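You operate a simulated robot arm through the tools that you are given. There is no shell and no other tool.

The job below is to be done with a simulated robot arm. You get a single attempt, and the scene is never put back.

TASK
Put things in order on the top of the pump bench. At the end: the brown small carton from the top of the pump bench is on the grey drip tray; the beige foam offcut from the top of the pump bench stands on top of the white sheet; the red-sleeved hose end (marked "A") stands where the beige foam offcut stood; the silver chamber from the top of the pump bench stands on top of the silver motor cover; whatever was shut is shut again. Leave all else as you found it, and nothing knocked over. Set down upright: small carton.

The check looks at the end state, three seconds after you hand in, the way a careful person would. Anything else that was tipped, shoved, dropped, spilled or broken makes it a failure. A push-on lid holds only when it is set on centred and level and pressed home; a screw cap is set on level and turned clockwise until tight. Flat cloth is picked up by pressing the open fingertips on it (5 to 10 N) and closing them slowly along it; thin cloth reads only 2 to 8 mm in the jaws.

THE ROBOT
A 6-joint arm with a two-finger parallel gripper, fixed in place. Base frame: the origin is at the foot of the arm, x ahead of it, y to its left, z up; the work surface is at about z = 800. Lengths are in mm, angles in degrees, forces in N, time in s.
With the tool pointing down near the work surface it reaches from about 340 to 760 mm from the base axis. Its first joint turns from -66.0 to 66.0 degrees. Payload 2.45 kg.
The TCP is the grasp point between the finger pads, 24 mm short of the fingertips. In the tool frame z runs along the fingers and y along their closing line. The gripper opens to 68 mm. The fingers are 17 mm wide and 10 mm thick; the gripper's body (40 by 70 mm) begins 41 mm behind the TCP.
Orientation is that of the tool frame in the base frame, as [roll, pitch, yaw] about the fixed x, y, z axes, in that order (R = Rz(yaw) Ry(pitch) Rx(roll)). With the fingers straight down and closing along the base's y, the tool's x points along the base's -x, its y along +y and its z along -z.

THE INTERFACE
- The arm moves only by the tool apply_moves. Its arguments are lists of equal length, an entry for each row: "hand": the opening, from 0 (shut) to 1 (fully open); "translation": the shift along the tool's x, y, z in mm, a list of three; "delta_rot": the turn, a rotation vector about the tool's x, y, z in degrees, a list of three. In form: {"hand": [hand, ...], "translation": [[x, y, z], ...], "delta_rot": [[ax, ay, az], ...]}. A call has 1 to 20 rows; each row shifts and turns the commanded pose from where the row before left it, along the tool's axes as they then stand. A row lasts 0.2 s, in which the tool goes at most 50 mm and 8.6 degrees; a call with a longer step from one row to the next is refused whole, and so is a gripper value outside its range. A pose out of reach is approached as far as the arm can. The call stops where the force on the tool passes 40 N (or 10 N more than at its start, if that is more) or the arm is blocked; 0.2 s more then pass. Each finger travels about 108 mm/s and halts on what it meets, pressing with about 31 N; the grip force reading is that of the motor and also rises with nothing between the fingers. The clock runs only during rows and for 0.2 s after the last one: add rows that do not move to give the fingers time. It gives the time, the measured TCP pose, the force on the tool (base axes), the opening and the grip force at its end, in the units of the frame above (readings bear some noise), with the torque about the TCP (base axes, N m) and any sound that the robot's microphone picked up.
- Cameras (640 x 400 px; columns grow to the right, rows downward): "scene" is fixed at [161.1, 423.1, 1444.6]; the picture's right is [-0.75, -0.66, 0.00], its down [-0.50, 0.58, -0.64] and it looks along [0.42, -0.48, -0.77] (base axes); focal length 302 px, centre (320, 200). "wrist" rides on the gripper at [84, 11, -75] in the tool frame; the picture's right is [-0.13, 0.99, 0.00], its down [-0.60, -0.08, -0.79] and it looks along [-0.79, -0.10, 0.61] (tool axes); focal length 251 px, centre (320, 200). There is no depth. A picture from a camera that has moved, and an enlarged one, comes with that camera's place and axes in the base frame and with its lens.
- snapshot(camera): a new picture of that camera. It takes no simulated time.
- zoom(camera, box): a new picture of the part [left, top, right, bottom] of that camera's present view, enlarged. It takes no simulated time.
- close_job(): hands the job in; it is judged then, once.

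Places have to be worked out from the pictures, the camera data and where the tool is seen. Open the gripper and draw the arm clear of the work before you hand the job in, unless the task says otherwise.

The tools are called after "Call:" as a command line: name --argument value ..., lists and objects as JSON in quotes. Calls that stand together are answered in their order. apply_moves: Moves the arm, as the interface text tells. Its arguments: {"type":"object","properties":{"hand":{"type":"array","items":{"type":"number"}},"translation":{"type":"array","items":{"type":"array","items":{"type":"number"}}},"delta_rot":{"type":"array","items":{"type":"array","items":{"type":"number"}}}},"required":["hand","translation","delta_rot"]} The other tools are called the same way: snapshot (camera) takes a picture; zoom (camera, box) takes an enlarged picture of a part of a camera's view; close_job () hands the job in.

At the start:

```text
time_s: 0.0
tool_pos: [433.8, 41.4, 1137.2]
tcp_rot: [-180.0, 0.1, 179.9]
wrist_force: [0.4, -0.3, 0.3]
wrist_torque: [0.0, 0.04, 0.01]
grip_width: 67.8
grip_force: 0.0
```

scene: 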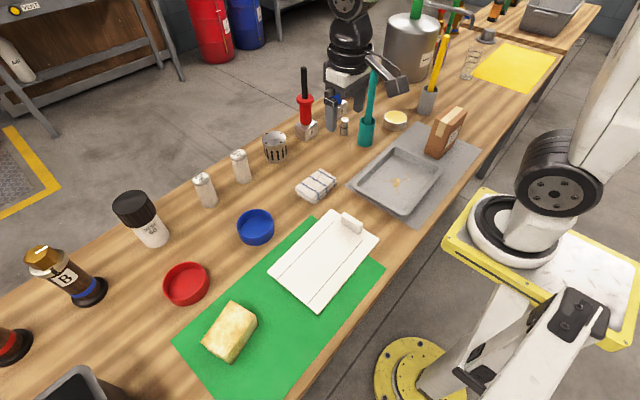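
wrist: 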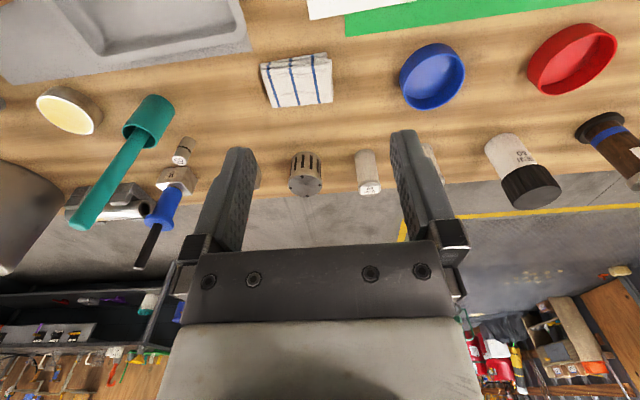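

I'll begin by looking closely at the scene from both cameras to identify all the objects.

Call:
zoom --camera "scene" --box '[0, 200, 200, 400]'

Call:
zoom --camera "scene" --box '[160, 120, 400, 270]'

Call:
zoom --camera "scene" --box '[280, 0, 520, 150]'

Call:
zoom --camera "scene" --box '[160, 200, 400, 400]'

Call:
snapshot --camera "wrist"

```text
2.00 times, centred on (100, 300) of scene
camera zoom: at [161.1, 423.1, 1444.6], right [-0.75, -0.66, 0.0], down [-0.5, 0.58, -0.64], along [0.42, -0.48, -0.77], focal length 603 px, centre (760, 0)
```

zoom: 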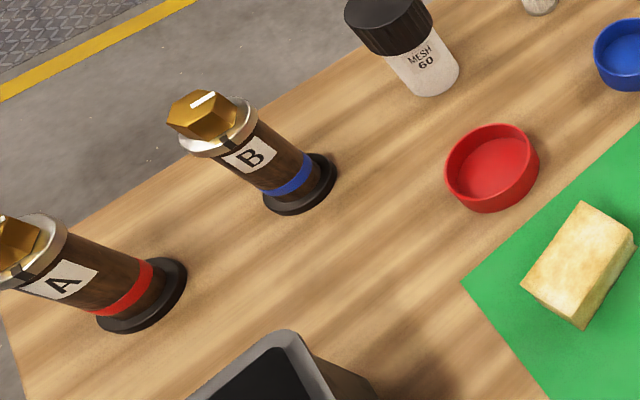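

```text
2.67 times, centred on (280, 195) of scene
camera zoom: at [161.1, 423.1, 1444.6], right [-0.75, -0.66, 0.0], down [-0.5, 0.58, -0.64], along [0.42, -0.48, -0.77], focal length 804 px, centre (427, 213)
```

zoom: 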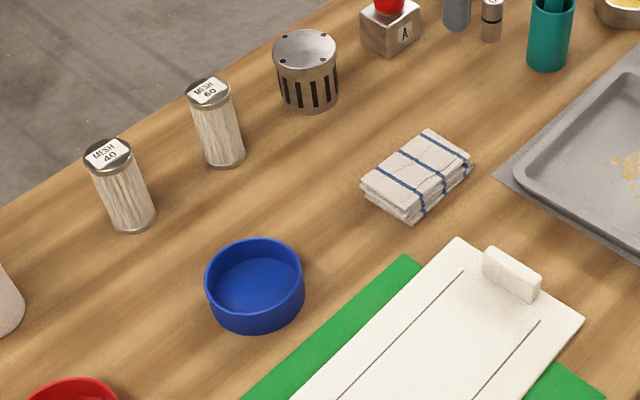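

```text
2.67 times, centred on (400, 75) of scene
camera zoom: at [161.1, 423.1, 1444.6], right [-0.75, -0.66, 0.0], down [-0.5, 0.58, -0.64], along [0.42, -0.48, -0.77], focal length 804 px, centre (107, 533)
```

zoom: 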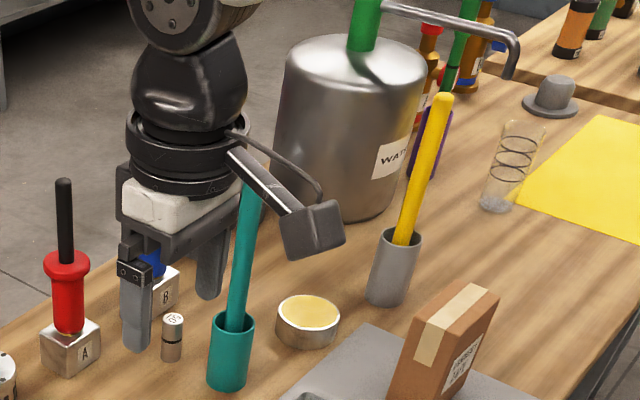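

```text
2.00 times, centred on (280, 300) of scene
camera zoom: at [161.1, 423.1, 1444.6], right [-0.75, -0.66, 0.0], down [-0.5, 0.58, -0.64], along [0.42, -0.48, -0.77], focal length 603 px, centre (400, 0)
```

zoom: 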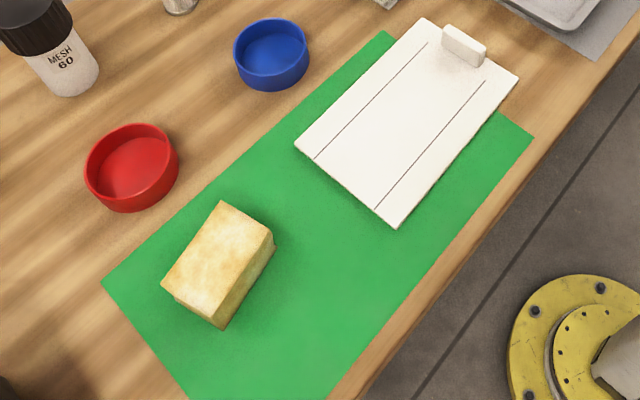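

```text
taken
camera wrist: at [349.7, 52.1, 1212.4], right [0.13, 0.99, 0.0], down [0.6, -0.08, 0.79], along [0.79, -0.1, -0.61], focal length 251 px, centre (320, 200)
```

wrist: 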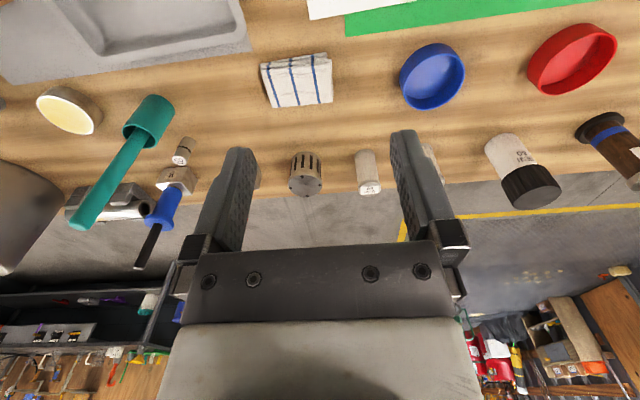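

The gripper hangs at around (347,109) in the scene view, so some of the bench is hidden behind it. I'll zoom in on the remaining regions to find the "silver chamber" and the "silver motor cover".

Call:
zoom --camera "scene" --box '[280, 60, 380, 160]'

Call:
zoom --camera "scene" --box '[380, 0, 600, 110]'

Call:
zoom --camera "scene" --box '[0, 300, 160, 400]'

Call:
zoom --camera "wrist" --box '[0, 60, 240, 270]'

Call:
zoom --camera "wrist" --box '[240, 100, 440, 240]'

Call:
zoom --camera "wrist" --box '[440, 100, 640, 240]'

```text
4.00 times, centred on (330, 110) of scene
camera zoom: at [161.1, 423.1, 1444.6], right [-0.75, -0.66, 0.0], down [-0.5, 0.58, -0.64], along [0.42, -0.48, -0.77], focal length 1206 px, centre (280, 560)
```

zoom: 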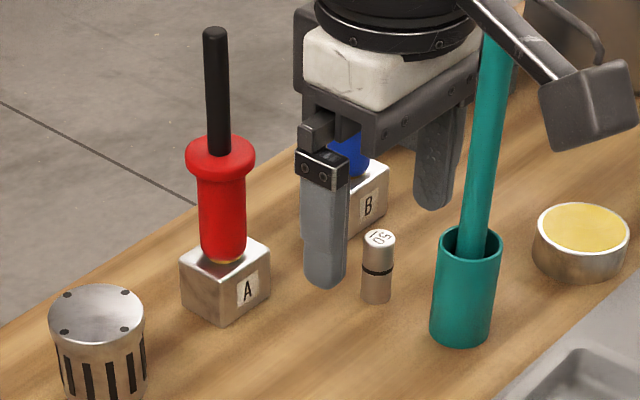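

```text
2.91 times, centred on (490, 55) of scene
camera zoom: at [161.1, 423.1, 1444.6], right [-0.75, -0.66, 0.0], down [-0.5, 0.58, -0.64], along [0.42, -0.48, -0.77], focal length 877 px, centre (-174, 622)
```

zoom: 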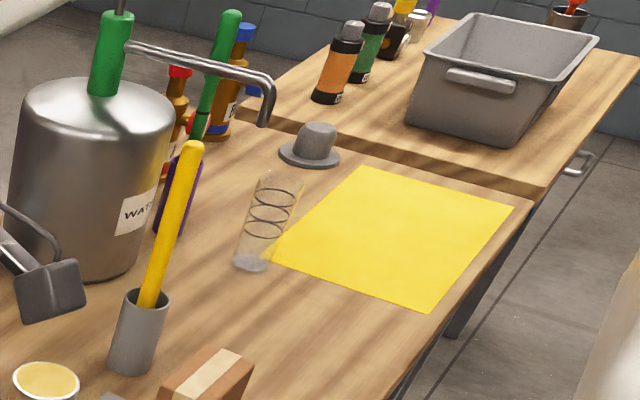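

```text
4.00 times, centred on (80, 350) of scene
camera zoom: at [161.1, 423.1, 1444.6], right [-0.75, -0.66, 0.0], down [-0.5, 0.58, -0.64], along [0.42, -0.48, -0.77], focal length 1206 px, centre (1280, -400)
```

zoom: 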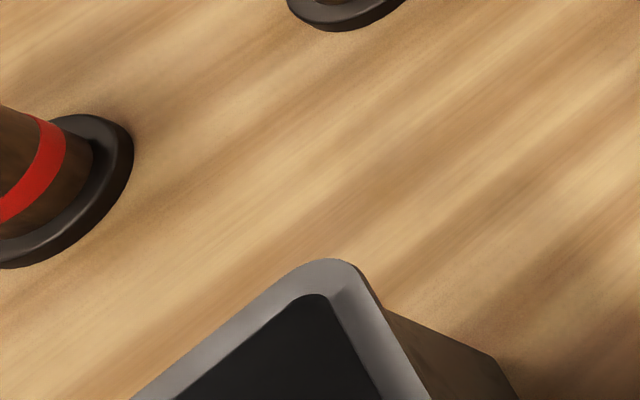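

```text
1.90 times, centred on (120, 165) of wrist
camera zoom: at [349.7, 52.1, 1212.4], right [0.13, 0.99, 0.0], down [0.6, -0.08, 0.79], along [0.79, -0.1, -0.61], focal length 479 px, centre (701, 267)
```

zoom: 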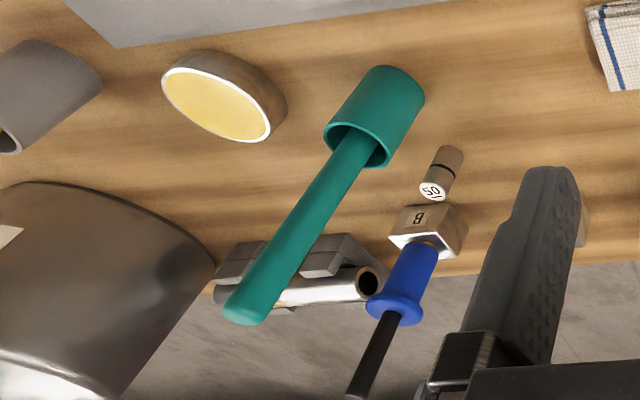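

```text
2.86 times, centred on (340, 170) of wrist
camera zoom: at [349.7, 52.1, 1212.4], right [0.13, 0.99, 0.0], down [0.6, -0.08, 0.79], along [0.79, -0.1, -0.61], focal length 718 px, centre (263, 286)
```

zoom: 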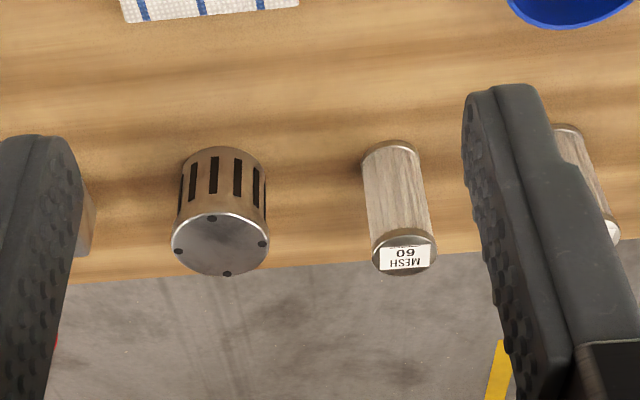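

```text
2.86 times, centred on (540, 170) of wrist
camera zoom: at [349.7, 52.1, 1212.4], right [0.13, 0.99, 0.0], down [0.6, -0.08, 0.79], along [0.79, -0.1, -0.61], focal length 718 px, centre (-309, 286)
```

zoom: 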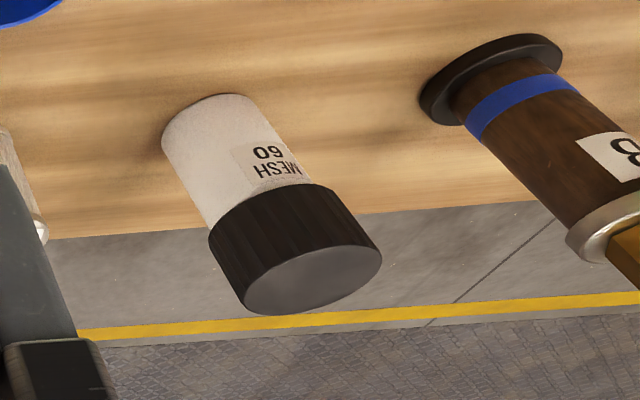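

The slotted cylinder with a flat top looks like a vented motor cover, but there is also a chrome tube behind the gripper that I can't see well. I'll swing the arm toward the right (−y) so the scene camera has a clear view and the wrist camera sees that side.

Call:
apply_moves --hand '[1, 1, 1, 1, 1, 1, 1, 1, 1, 1, 1, 1, 1, 1, 1]' --translation '[[14, -41, 0], [14, -41, 0], [14, -41, 0], [14, -41, 0], [14, -41, 0], [14, -41, 0], [14, -41, 0], [14, -41, 0], [14, -41, 0], [0, 0, 0], [0, 0, 0], [0, 0, 0], [0, 0, 0], [0, 0, 0], [0, 0, 0]]' --delta_rot '[[0, 0, 0], [0, 0, 0], [0, 0, 0], [0, 0, 0], [0, 0, 0], [0, 0, 0], [0, 0, 0], [0, 0, 0], [0, 0, 0], [0, 0, 8], [0, 0, 8], [0, 0, 8], [0, 0, 8], [0, 0, 8], [0, 0, 5]]'

Call:
snapshot --camera "scene"

Call:
snapshot --camera "wrist"

```text
time_s: 3.2
tool_pos: [306.5, -328.4, 1137.8]
tcp_rot: [180.0, 0.0, 134.9]
wrist_force: [-0.1, -1.2, -0.2]
wrist_torque: [0.02, -0.01, 0.04]
grip_width: 68.2
grip_force: 0.1
```

```text
taken
```

scene: 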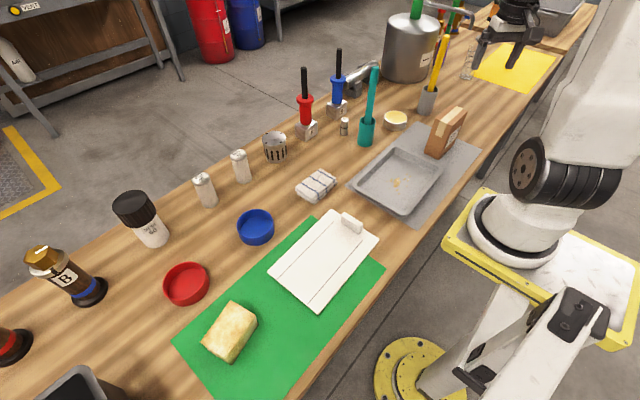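

```text
taken
camera wrist: at [256.1, -260.4, 1212.4], right [0.79, 0.61, 0.0], down [0.37, -0.48, 0.79], along [0.48, -0.63, -0.61], focal length 251 px, centre (320, 200)
```

wrist: 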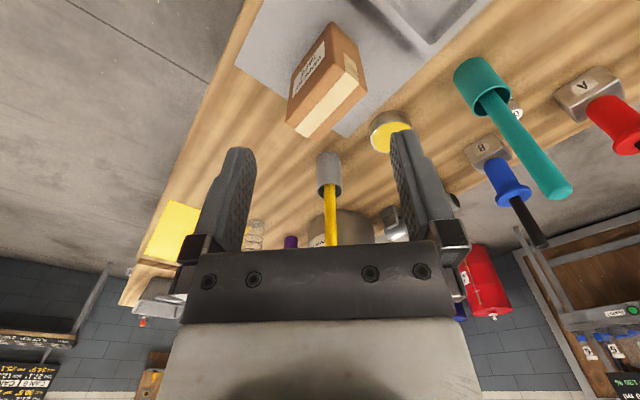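

Call:
zoom --camera "scene" --box '[280, 30, 440, 150]'

Call:
zoom --camera "scene" --box '[220, 60, 360, 170]'

Call:
zoom --camera "scene" --box '[360, 60, 480, 140]'

Call:
zoom --camera "scene" --box '[340, 40, 400, 100]'

Call:
zoom --camera "scene" --box '[340, 90, 500, 230]'

Call:
zoom --camera "scene" --box '[0, 0, 200, 120]'

Call:
zoom --camera "scene" --box '[-60, 280, 140, 400]'

```text
3.33 times, centred on (360, 90) of scene
camera zoom: at [161.1, 423.1, 1444.6], right [-0.75, -0.66, 0.0], down [-0.5, 0.58, -0.64], along [0.42, -0.48, -0.77], focal length 1005 px, centre (187, 567)
```

zoom: 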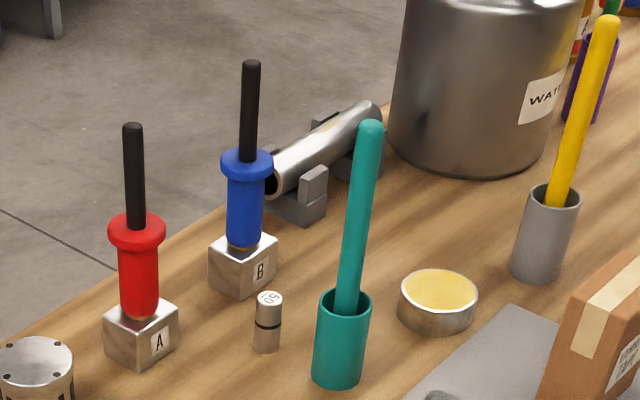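

```text
3.64 times, centred on (290, 115) of scene
camera zoom: at [161.1, 423.1, 1444.6], right [-0.75, -0.66, 0.0], down [-0.5, 0.58, -0.64], along [0.42, -0.48, -0.77], focal length 1097 px, centre (429, 509)
```

zoom: 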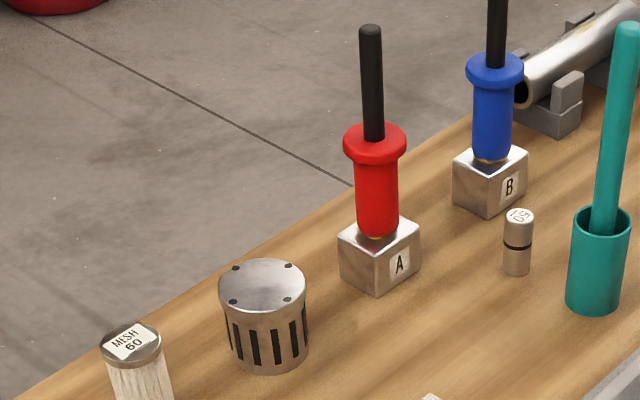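

```text
5.00 times, centred on (420, 100) of scene
camera zoom: at [161.1, 423.1, 1444.6], right [-0.75, -0.66, 0.0], down [-0.5, 0.58, -0.64], along [0.42, -0.48, -0.77], focal length 1508 px, centre (-180, 700)
```

zoom: 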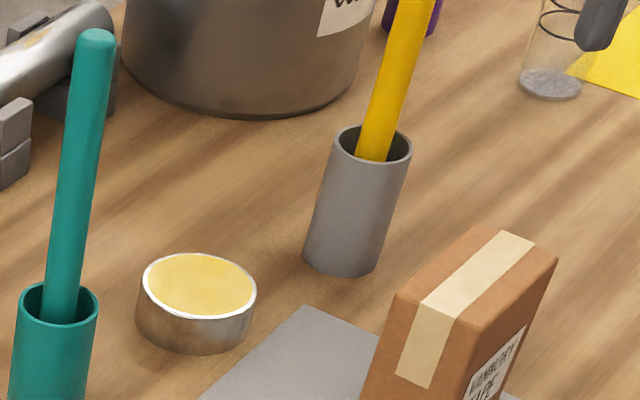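

```text
6.67 times, centred on (370, 70) of scene
camera zoom: at [161.1, 423.1, 1444.6], right [-0.75, -0.66, 0.0], down [-0.5, 0.58, -0.64], along [0.42, -0.48, -0.77], focal length 2011 px, centre (-13, 1067)
```

zoom: 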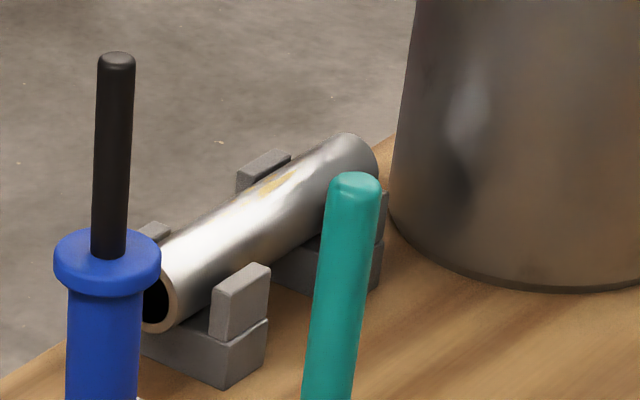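

```text
2.86 times, centred on (420, 160) of scene
camera zoom: at [161.1, 423.1, 1444.6], right [-0.75, -0.66, 0.0], down [-0.5, 0.58, -0.64], along [0.42, -0.48, -0.77], focal length 862 px, centre (34, 314)
```

zoom: 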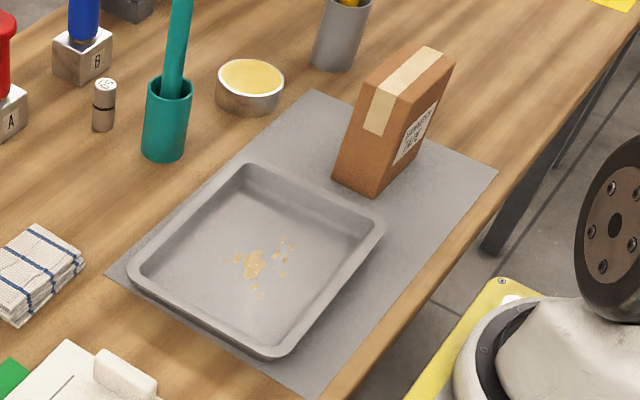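

```text
3.20 times, centred on (100, 60) of scene
camera zoom: at [161.1, 423.1, 1444.6], right [-0.75, -0.66, 0.0], down [-0.5, 0.58, -0.64], along [0.42, -0.48, -0.77], focal length 965 px, centre (1024, 648)
```

zoom: 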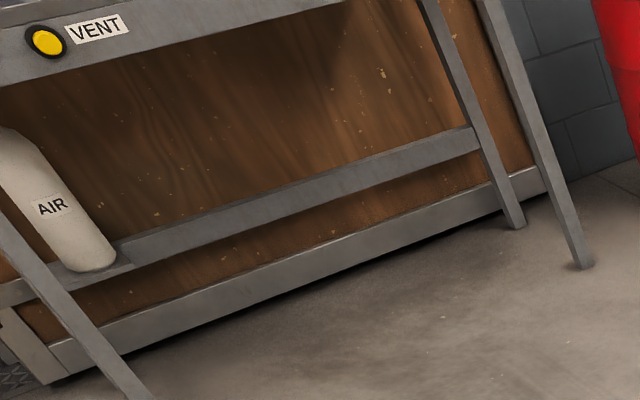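

```text
refused: -60 is not a number from 0 to 640
```

The slotted cylinder measures about 70 mm across and 71 mm tall, so it fits as the "motor cover" to stack on. I'll zoom much closer on the small silver items to decide which one is the "chamber".

Call:
zoom --camera "scene" --box '[325, 105, 365, 145]'

Call:
zoom --camera "scene" --box '[180, 130, 300, 220]'

Call:
zoom --camera "scene" --box '[0, 220, 130, 400]'

Call:
zoom --camera "scene" --box '[100, 170, 180, 260]'

Call:
zoom --camera "wrist" --box '[240, 160, 440, 260]'

Call:
zoom --camera "wrist" --box '[440, 40, 640, 180]'

Call:
zoom --camera "wrist" --box '[230, 0, 430, 160]'

```text
10.00 times, centred on (345, 125) of scene
camera zoom: at [161.1, 423.1, 1444.6], right [-0.75, -0.66, 0.0], down [-0.5, 0.58, -0.64], along [0.42, -0.48, -0.77], focal length 3016 px, centre (70, 950)
```

zoom: 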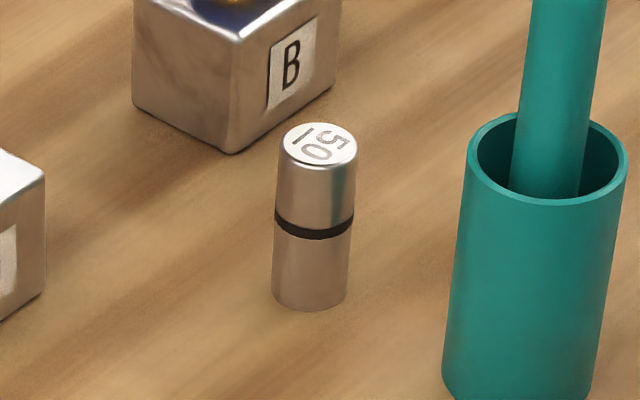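

```text
4.44 times, centred on (240, 175) of scene
camera zoom: at [161.1, 423.1, 1444.6], right [-0.75, -0.66, 0.0], down [-0.5, 0.58, -0.64], along [0.42, -0.48, -0.77], focal length 1340 px, centre (676, 311)
```

zoom: 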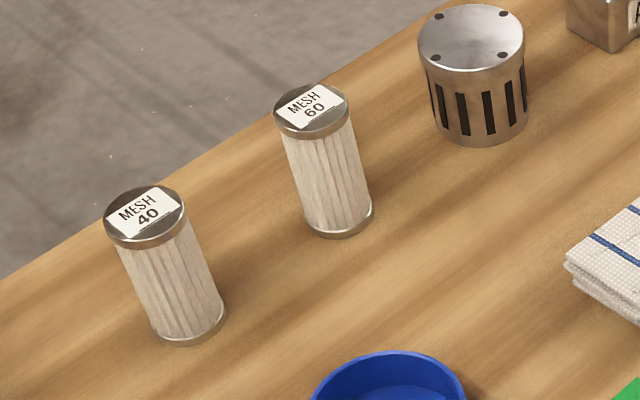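

```text
2.22 times, centred on (65, 310) of scene
camera zoom: at [161.1, 423.1, 1444.6], right [-0.75, -0.66, 0.0], down [-0.5, 0.58, -0.64], along [0.42, -0.48, -0.77], focal length 670 px, centre (887, -44)
```

zoom: 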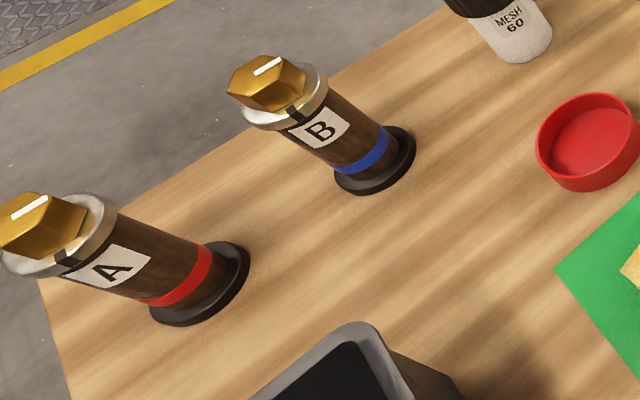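

```text
4.44 times, centred on (140, 215) of scene
camera zoom: at [161.1, 423.1, 1444.6], right [-0.75, -0.66, 0.0], down [-0.5, 0.58, -0.64], along [0.42, -0.48, -0.77], focal length 1340 px, centre (1120, 133)
```

zoom: 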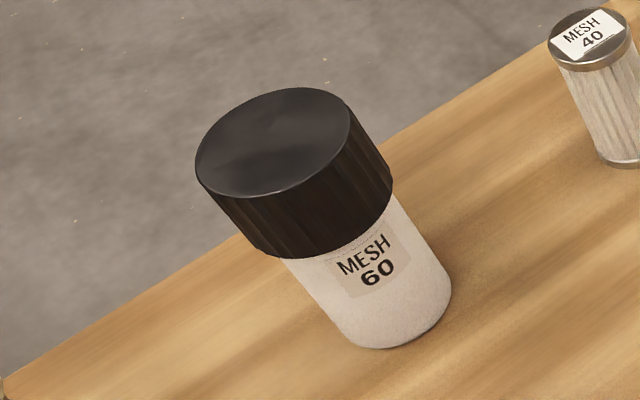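

```text
3.20 times, centred on (340, 210) of wrist
camera zoom: at [256.1, -260.4, 1212.4], right [0.79, 0.61, 0.0], down [0.37, -0.48, 0.79], along [0.48, -0.63, -0.61], focal length 805 px, centre (256, 168)
```

zoom: 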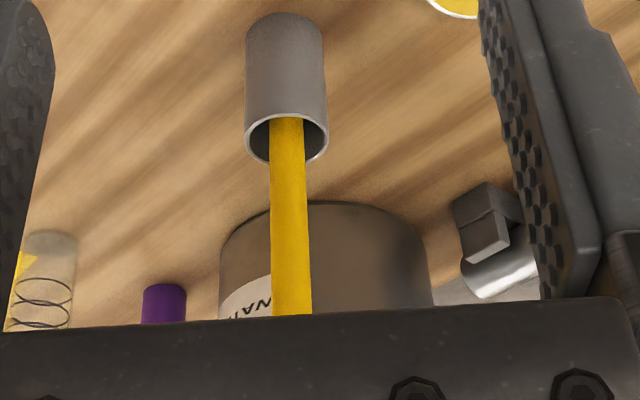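

```text
2.86 times, centred on (540, 110) of wrist
camera zoom: at [256.1, -260.4, 1212.4], right [0.79, 0.61, 0.0], down [0.37, -0.48, 0.79], along [0.48, -0.63, -0.61], focal length 718 px, centre (-309, 457)
```

zoom: 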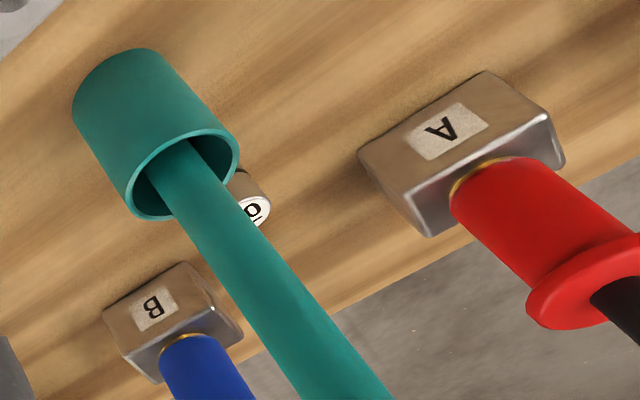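

```text
2.50 times, centred on (330, 80) of wrist
camera zoom: at [256.1, -260.4, 1212.4], right [0.79, 0.61, 0.0], down [0.37, -0.48, 0.79], along [0.48, -0.63, -0.61], focal length 629 px, centre (295, 500)
```

zoom: 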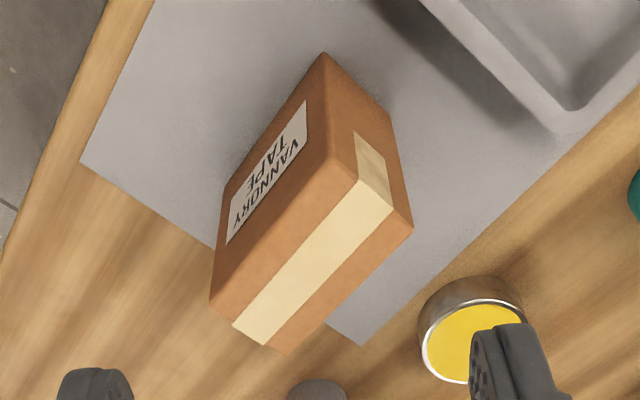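

The right-hand side is clear now: red-sleeved hose "A" stands in a metal block at about (746,−176), and a small silver cylinder with a black seam sits at about (660,−276). I'll swing to the left side to inspect the foam, the dark box and the brown A/B items.

Call:
apply_moves --hand '[1, 1, 1, 1, 1, 1, 1, 1, 1, 1, 1, 1, 1, 1, 1]' --translation '[[2.4, 46.9, 0], [2.4, 46.9, 0], [2.4, 46.9, 0], [2.4, 46.9, 0], [2.4, 46.9, 0], [2.4, 46.9, 0], [2.4, 46.9, 0], [2.4, 46.9, 0], [2.4, 46.9, 0], [2.4, 46.9, 0], [2.4, 46.9, 0], [2.4, 46.9, 0], [2.4, 46.9, 0], [2.4, 46.9, 0], [2.4, 46.9, 0]]' --delta_rot '[[0, 0, -6], [0, 0, -6], [0, 0, -6], [0, 0, -6], [0, 0, -6], [0, 0, -6], [0, 0, -6], [0, 0, -6], [0, 0, -6], [0, 0, -6], [0, 0, -6], [0, 0, -6], [0, 0, -6], [0, 0, -6], [0, 0, -6]]'

Call:
snapshot --camera "wrist"

Call:
snapshot --camera "scene"

```text
time_s: 6.4
tool_pos: [308.9, 307.3, 1138.4]
tcp_rot: [180.0, 0.0, -134.9]
wrist_force: [0.1, 0.0, 0.9]
wrist_torque: [0.03, 0.02, 0.02]
grip_width: 67.9
grip_force: 0.0
```

```text
taken
camera wrist: at [241.1, 255.8, 1212.9], right [-0.61, 0.79, 0.0], down [0.48, 0.37, 0.79], along [0.63, 0.48, -0.61], focal length 251 px, centre (320, 200)
```

wrist: 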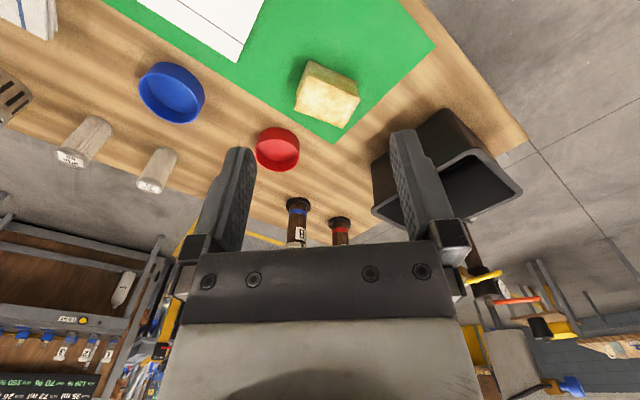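

```text
taken
```

scene: 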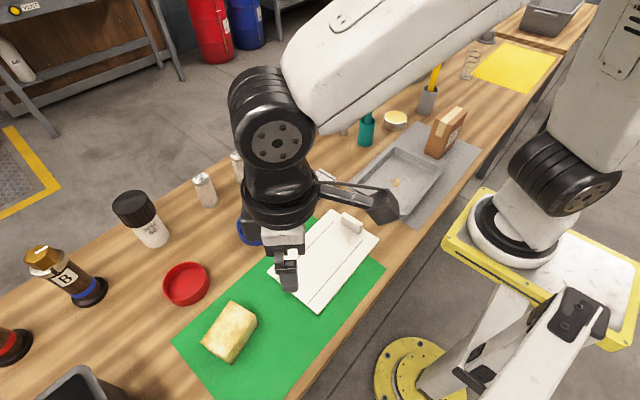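

The left side shows a black waste bin and two brown knobbed items far outside reach, so hose "A" must be the red-sleeved one in the block. Next I'll zoom in on the foam and the white sheet to measure them.

Call:
zoom --camera "scene" --box '[180, 280, 280, 380]'

Call:
zoom --camera "wrist" --box '[240, 20, 400, 180]'

Call:
zoom --camera "wrist" --box '[0, 40, 240, 240]'

```text
4.00 times, centred on (230, 330) of scene
camera zoom: at [161.1, 423.1, 1444.6], right [-0.75, -0.66, 0.0], down [-0.5, 0.58, -0.64], along [0.42, -0.48, -0.77], focal length 1206 px, centre (680, -320)
```

zoom: 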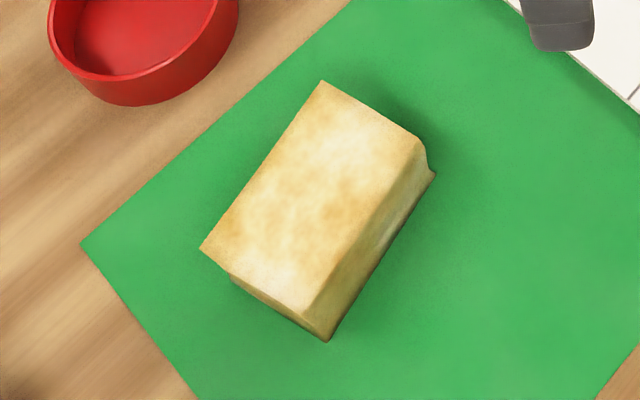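

```text
2.50 times, centred on (320, 100) of wrist
camera zoom: at [241.1, 255.8, 1212.9], right [-0.61, 0.79, 0.0], down [0.48, 0.37, 0.79], along [0.63, 0.48, -0.61], focal length 629 px, centre (320, 450)
```

zoom: 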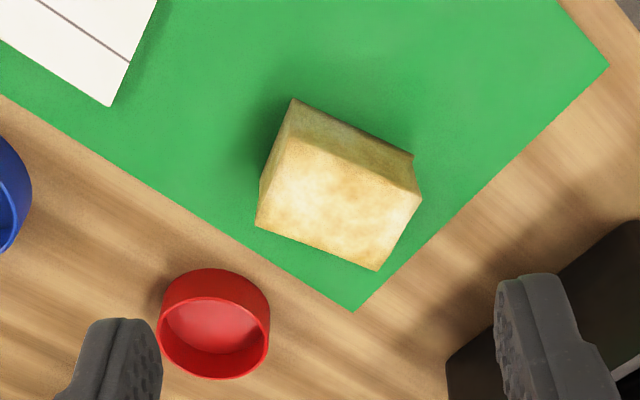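

```text
2.00 times, centred on (120, 140) of wrist
camera zoom: at [241.1, 255.8, 1212.9], right [-0.61, 0.79, 0.0], down [0.48, 0.37, 0.79], along [0.63, 0.48, -0.61], focal length 503 px, centre (720, 320)
```

zoom: 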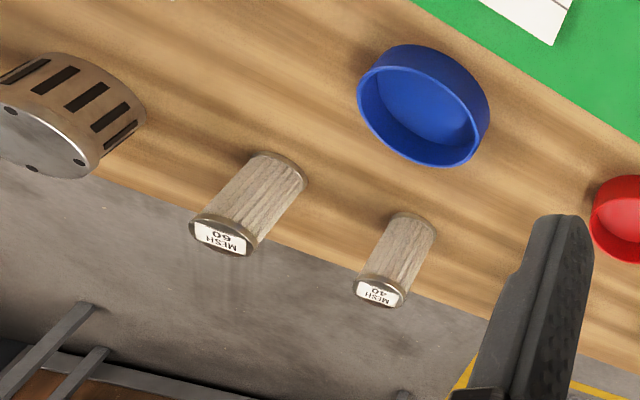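

Foam centre comes out at about (412,399), size 62×85×48 mm, and both cameras agree. Before planning tight approaches I want to understand the arm's own geometry, so I'll zoom on the robot.

Call:
zoom --camera "scene" --box '[380, 100, 640, 400]'

Call:
zoom --camera "scene" --box '[220, 0, 460, 300]'

```text
1.33 times, centred on (510, 250) of scene
camera zoom: at [161.1, 423.1, 1444.6], right [-0.75, -0.66, 0.0], down [-0.5, 0.58, -0.64], along [0.42, -0.48, -0.77], focal length 402 px, centre (67, 133)
```

zoom: 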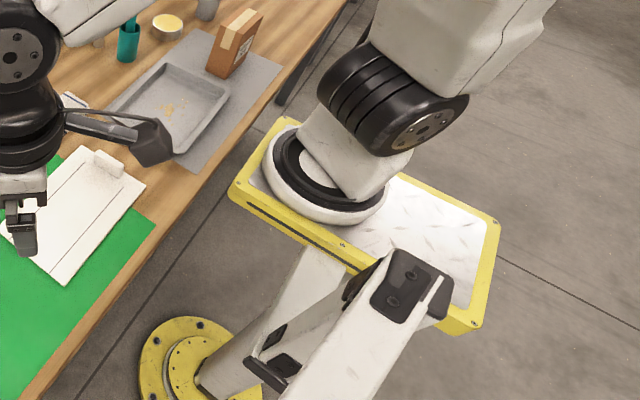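

```text
1.33 times, centred on (340, 150) of scene
camera zoom: at [161.1, 423.1, 1444.6], right [-0.75, -0.66, 0.0], down [-0.5, 0.58, -0.64], along [0.42, -0.48, -0.77], focal length 402 px, centre (293, 267)
```

zoom: 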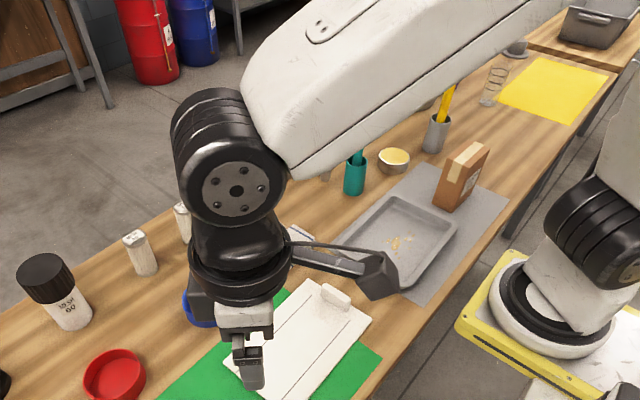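

The arm's wrist joint sits about 150–215 mm above the TCP, which matters for tall items like the vertical teal stick (top at z≈1050). I'll start with the foam: turn the jaws to its 62 mm side and come above it.

Call:
apply_moves --hand '[1, 1, 1, 1, 1, 1, 1, 1, 1, 1, 1, 1, 1]' --translation '[[0, 0, 0], [0, 0, 0], [0, 0, 0], [0, 0, 0], [0, 0, 0], [0, 0, 0], [0, 0, 0], [-12.8, -24.5, 35.6], [-12.8, -24.5, 35.6], [-12.8, -24.5, 35.6], [-12.8, -24.5, 35.6], [-12.8, -24.5, 35.6], [0, 0, 0]]' --delta_rot '[[0, 0, -8.4], [0, 0, -8.4], [0, 0, -8.4], [0, 0, -8.4], [0, 0, -8.4], [0, 0, -8.4], [0, 0, -8.4], [0, 0, 0], [0, 0, 0], [0, 0, 0], [0, 0, 0], [0, 0, 0], [0, 0, 0]]'

Call:
snapshot --camera "wrist"

Call:
snapshot --camera "scene"

```text
time_s: 9.2
tool_pos: [412.9, 397.4, 959.9]
tcp_rot: [180.0, 0.1, -76.2]
wrist_force: [-0.8, -0.7, 0.4]
wrist_torque: [-0.03, 0.0, -0.04]
grip_width: 68.1
grip_force: 0.0
```

```text
taken
camera wrist: at [422.1, 313.8, 1035.1], right [-0.99, -0.11, 0.0], down [-0.07, 0.61, 0.79], along [-0.09, 0.79, -0.61], focal length 251 px, centre (320, 200)
```

wrist: 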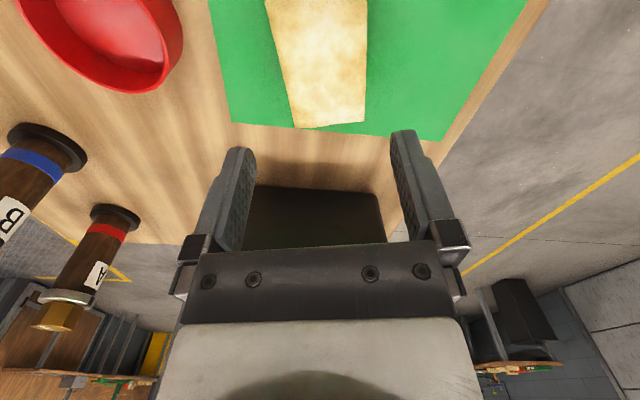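

```text
taken
```

scene: 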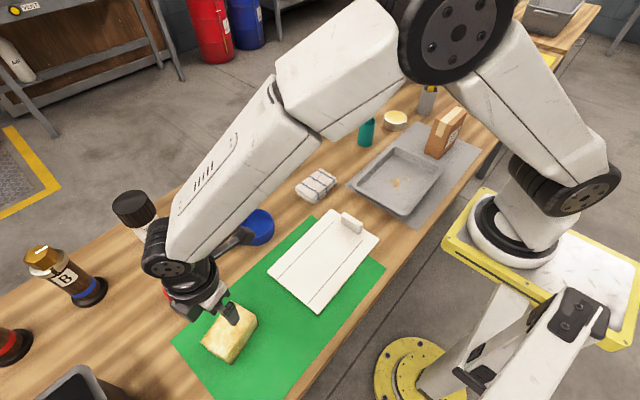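

The jaws are above the foam at z=960, roughly aligned. I'll zoom the wrist view to measure how well the foam is centred between the fingers.

Call:
zoom --camera "wrist" --box '[200, 0, 440, 200]'

Call:
zoom --camera "scene" --box '[150, 250, 290, 380]'

```text
2.00 times, centred on (320, 100) of wrist
camera zoom: at [422.1, 313.8, 1035.1], right [-0.99, -0.11, 0.0], down [-0.07, 0.61, 0.79], along [-0.09, 0.79, -0.61], focal length 503 px, centre (320, 400)
```

zoom: 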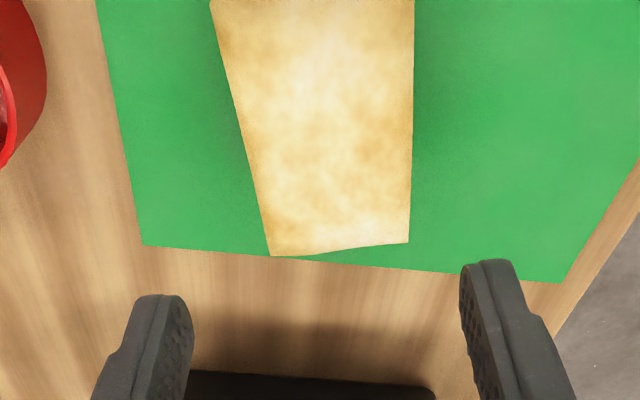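

```text
3.08 times, centred on (220, 315) of scene
camera zoom: at [161.1, 423.1, 1444.6], right [-0.75, -0.66, 0.0], down [-0.5, 0.58, -0.64], along [0.42, -0.48, -0.77], focal length 928 px, centre (628, -154)
```

zoom: 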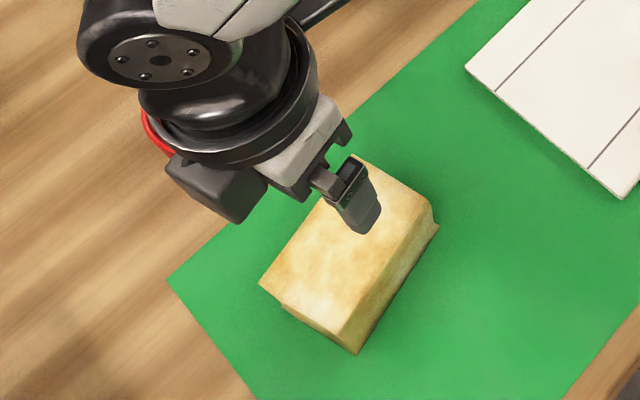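

The foam lies about 1–2 mm toward tool +y and 3 mm along −x of the jaw centre. I'll correct that and lower to z=880, with the fingertips just above the foam top, then check again.

Call:
apply_moves --hand '[1, 1, 1, 1]' --translation '[[-3, 1.3, 26], [0, 0, 27], [0, 0, 27], [0, 0, 0]]' --delta_rot '[[0, 0, 0], [0, 0, 0], [0, 0, 0], [0, 0, 0]]'

Call:
zoom --camera "wrist" --box '[200, 0, 440, 200]'

Call:
zoom --camera "scene" --box '[180, 280, 280, 380]'

```text
time_s: 10.2
tool_pos: [409.8, 400.8, 880.1]
tcp_rot: [179.9, 0.0, -76.1]
wrist_force: [0.3, 0.4, -1.4]
wrist_torque: [0.01, 0.02, 0.0]
grip_width: 68.0
grip_force: 0.1
```

```text
2.00 times, centred on (320, 100) of wrist
camera zoom: at [419.8, 316.1, 954.8], right [-0.99, -0.11, 0.0], down [-0.07, 0.6, 0.79], along [-0.09, 0.79, -0.61], focal length 503 px, centre (320, 400)
```

zoom: 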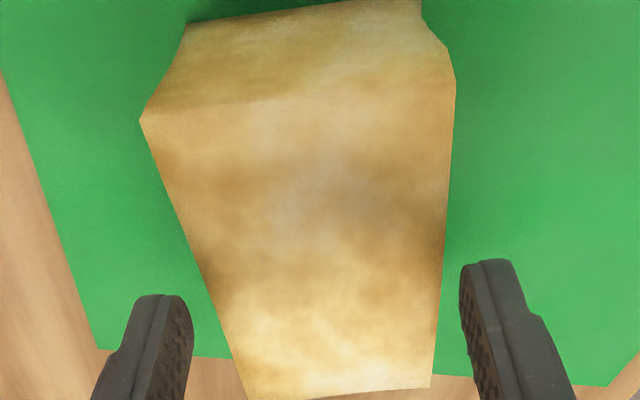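

```text
4.00 times, centred on (230, 330) of scene
camera zoom: at [161.1, 423.1, 1444.6], right [-0.75, -0.66, 0.0], down [-0.5, 0.58, -0.64], along [0.42, -0.48, -0.77], focal length 1206 px, centre (680, -320)
```

zoom: 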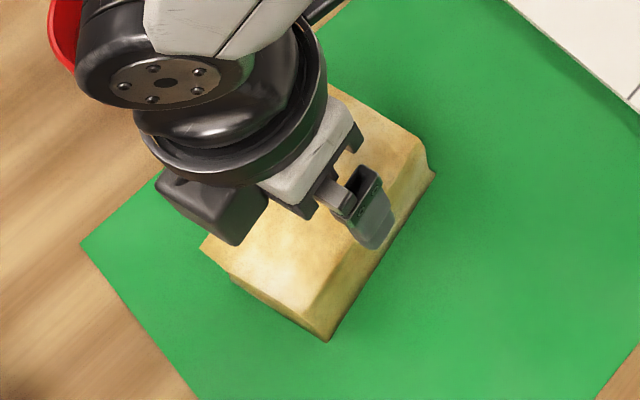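

The foam is centred between the fingers with several mm to spare on both sides. I'll descend to z=832 and close gently on it.

Call:
apply_moves --hand '[1, 1, 1, 1, 0.9, 0.8, 0.7, 0.7, 0.7]' --translation '[[0, 0, 16], [0, 0, 16], [0, 0, 16], [0, 0, 0], [0, 0, 0], [0, 0, 0], [0, 0, 0], [0, 0, 0], [0, 0, 0]]' --delta_rot '[[0, 0, 0], [0, 0, 0], [0, 0, 0], [0, 0, 0], [0, 0, 0], [0, 0, 0], [0, 0, 0], [0, 0, 0], [0, 0, 0]]'

Call:
zoom --camera "wrist" --box '[200, 0, 440, 200]'

```text
time_s: 12.2
tool_pos: [409.7, 400.4, 831.4]
tcp_rot: [180.0, 0.0, -76.1]
wrist_force: [0.0, -1.2, -0.2]
wrist_torque: [0.0, -0.03, -0.03]
grip_width: 55.6
grip_force: 30.8
```

```text
2.00 times, centred on (320, 100) of wrist
camera zoom: at [419.8, 315.9, 906.6], right [-0.99, -0.11, 0.0], down [-0.07, 0.61, 0.79], along [-0.09, 0.79, -0.61], focal length 503 px, centre (320, 400)
```

zoom: 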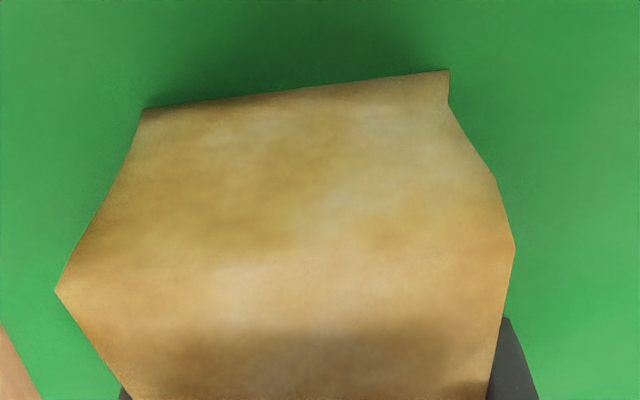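

Foam is gripped (55.6 mm, 31 N). I'll lift it straight up 60 mm and carry it over the white sheet at about (390,160).

Call:
apply_moves --hand '[0.7, 0.7, 0.7, 0.7, 0.7, 0.7, 0.7, 0.7, 0.7, 0.7, 0.7]' --translation '[[0, 0, -12], [0, 0, -24], [0, 0, -24], [0, 0, 0], [38, 12.8, 0], [38, 12.8, 0], [38, 12.8, 0], [38, 12.8, 0], [38, 12.8, 0], [38, 12.8, 0], [0, 0, 0]]' --delta_rot '[[0, 0, 0], [0, 0, 0], [0, 0, 0], [0, 0, 0], [0, 0, 0], [0, 0, 0], [0, 0, 0], [0, 0, 0], [0, 0, 0], [0, 0, 0], [0, 0, 0]]'

Call:
snapshot --camera "scene"

Call:
snapshot --camera "wrist"

```text
time_s: 14.6
tool_pos: [390.3, 161.6, 892.0]
tcp_rot: [179.9, 0.0, -76.2]
wrist_force: [0.1, 0.3, 1.2]
wrist_torque: [-0.03, -0.01, 0.02]
grip_width: 47.5
grip_force: 0.1
```

```text
taken
```

scene: 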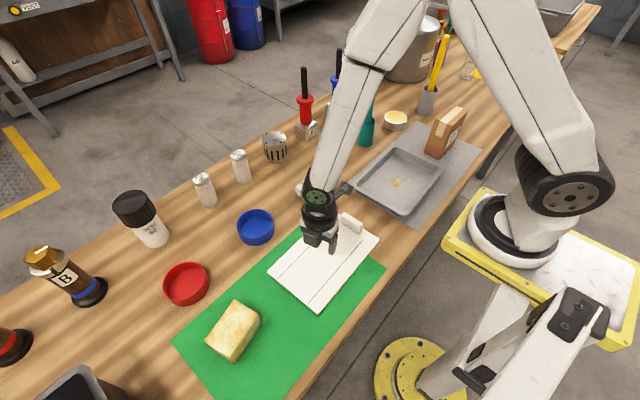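

```text
taken
camera wrist: at [399.3, 76.5, 966.0], right [-0.99, -0.11, 0.0], down [-0.07, 0.61, 0.79], along [-0.09, 0.79, -0.61], focal length 251 px, centre (320, 200)
```

wrist: 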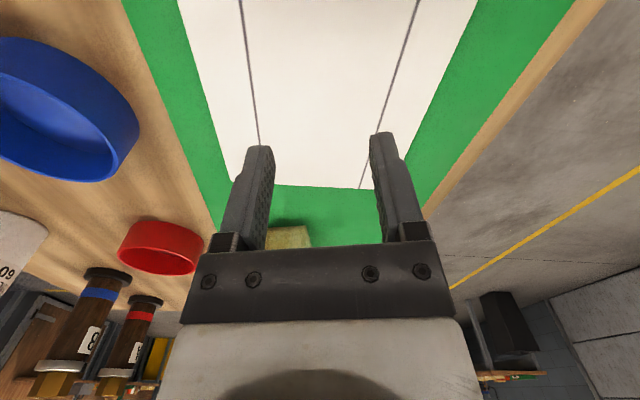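

The jaws are empty: the foam slipped out, because it is soft and 0.7 let the fingers reach their target width and lose force. I'll check where and how the foam is standing now.

Call:
zoom --camera "scene" --box '[180, 280, 280, 380]'

Call:
zoom --camera "scene" --box '[250, 180, 400, 330]'

```text
4.00 times, centred on (230, 330) of scene
camera zoom: at [161.1, 423.1, 1444.6], right [-0.75, -0.66, 0.0], down [-0.5, 0.58, -0.64], along [0.42, -0.48, -0.77], focal length 1206 px, centre (680, -320)
```

zoom: 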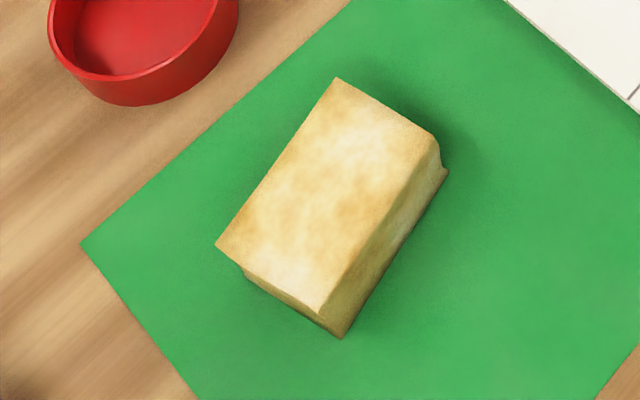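

```text
2.67 times, centred on (325, 255) of scene
camera zoom: at [161.1, 423.1, 1444.6], right [-0.75, -0.66, 0.0], down [-0.5, 0.58, -0.64], along [0.42, -0.48, -0.77], focal length 804 px, centre (307, 53)
```

zoom: 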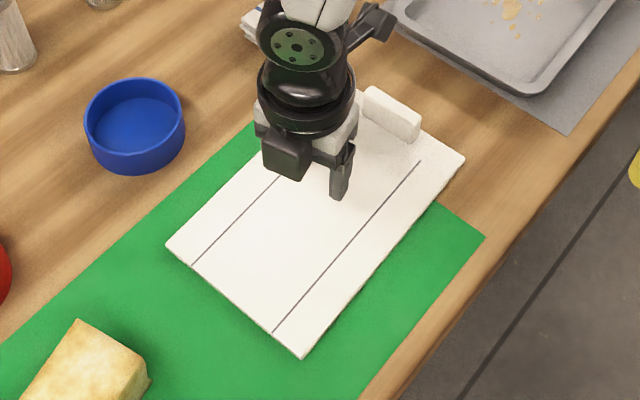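

The foam still stands flat, shifted only about 6 mm, to roughly (407,394). I'll open, go back over it, and check centring.

Call:
apply_moves --hand '[1, 1, 1, 1, 1, 1, 1, 1]' --translation '[[0, 0, 0], [-37.2, -11.8, 0], [-37.2, -11.8, 0], [-37.2, -11.8, 0], [-37.2, -11.8, 0], [-37.2, -11.8, 0], [-37.2, -11.8, 0], [0, 0, 10]]' --delta_rot '[[0, 0, 0], [0, 0, 0], [0, 0, 0], [0, 0, 0], [0, 0, 0], [0, 0, 0], [0, 0, 0], [0, 0, 0]]'

Call:
zoom --camera "wrist" --box '[200, 0, 440, 200]'

```text
time_s: 16.4
tool_pos: [406.1, 395.3, 880.4]
tcp_rot: [180.0, 0.0, -76.2]
wrist_force: [0.1, -0.3, -0.8]
wrist_torque: [0.0, -0.03, 0.01]
grip_width: 68.0
grip_force: 0.2
```

```text
2.00 times, centred on (320, 100) of wrist
camera zoom: at [415.0, 311.5, 955.7], right [-0.99, -0.11, 0.0], down [-0.07, 0.61, 0.79], along [-0.09, 0.79, -0.61], focal length 503 px, centre (320, 400)
```

zoom: 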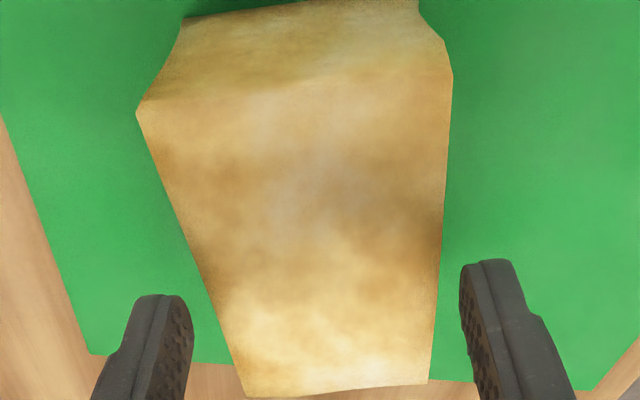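

Similar alignment; I'll shift 1 mm to centre, go a little deeper (z=828), and close with the full-close command so the force stays constant, then test-lift 15 mm.

Call:
apply_moves --hand '[1, 1, 1, 1, 0.85, 0.7, 0.5, 0.3, 0, 0, 0, 0, 0, 0, 0]' --translation '[[0, -1, 16], [0, 0, 18], [0, 0, 18], [0, 0, 0], [0, 0, 0], [0, 0, 0], [0, 0, 0], [0, 0, 0], [0, 0, 0], [0, 0, 0], [0, 0, 0], [0, 0, 0], [0, 0, 0], [0, 0, 0], [0, 0, 0]]' --delta_rot '[[0, 0, 0], [0, 0, 0], [0, 0, 0], [0, 0, 0], [0, 0, 0], [0, 0, 0], [0, 0, 0], [0, 0, 0], [0, 0, 0], [0, 0, 0], [0, 0, 0], [0, 0, 0], [0, 0, 0], [0, 0, 0], [0, 0, 0]]'

Call:
zoom --camera "scene" --box '[180, 280, 280, 380]'

```text
time_s: 19.6
tool_pos: [406.0, 394.2, 829.7]
tcp_rot: [-180.0, 0.0, -76.2]
wrist_force: [0.9, -0.3, 0.1]
wrist_torque: [-0.02, 0.01, 0.01]
grip_width: 55.4
grip_force: 31.2
```

```text
4.00 times, centred on (230, 330) of scene
camera zoom: at [161.1, 423.1, 1444.6], right [-0.75, -0.66, 0.0], down [-0.5, 0.58, -0.64], along [0.42, -0.48, -0.77], focal length 1206 px, centre (680, -320)
```

zoom: 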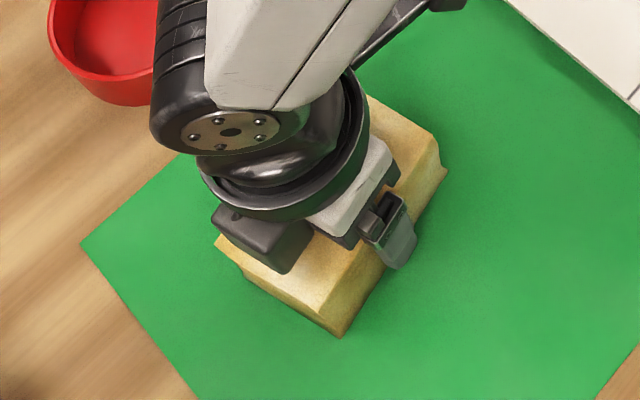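

Width 55.4 mm at 31 N, so the foam itself is fairly stiff. I'll lift slowly by 12 mm and see whether the grip holds.

Call:
apply_moves --hand '[0, 0, 0, 0, 0, 0]' --translation '[[0, 0, -2], [0, 0, -2], [0, 0, -2], [0, 0, -3], [0, 0, -3], [0, 0, 0]]' --delta_rot '[[0, 0, 0], [0, 0, 0], [0, 0, 0], [0, 0, 0], [0, 0, 0], [0, 0, 0]]'

Call:
zoom --camera "scene" --box '[180, 280, 280, 380]'

Call:
snapshot --camera "wrist"

```text
time_s: 21.0
tool_pos: [406.4, 396.4, 841.1]
tcp_rot: [-180.0, -0.1, -76.1]
wrist_force: [0.3, 0.4, -1.3]
wrist_torque: [0.0, 0.01, 0.0]
grip_width: 55.7
grip_force: 31.0
```

```text
4.00 times, centred on (230, 330) of scene
camera zoom: at [161.1, 423.1, 1444.6], right [-0.75, -0.66, 0.0], down [-0.5, 0.58, -0.64], along [0.42, -0.48, -0.77], focal length 1206 px, centre (680, -320)
```

zoom: 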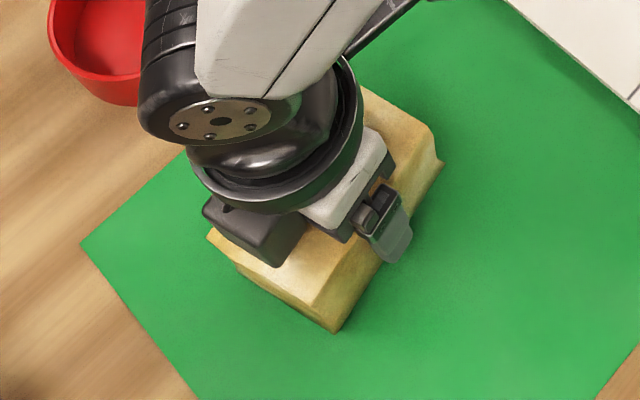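

```text
taken
camera wrist: at [415.9, 310.8, 916.3], right [-0.99, -0.11, 0.0], down [-0.07, 0.61, 0.79], along [-0.09, 0.79, -0.61], focal length 251 px, centre (320, 200)
```

wrist: 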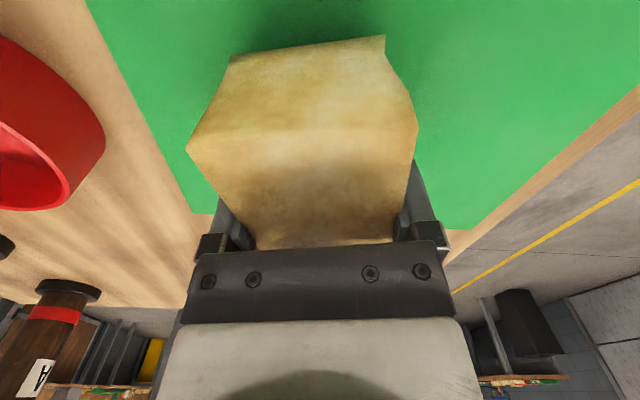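

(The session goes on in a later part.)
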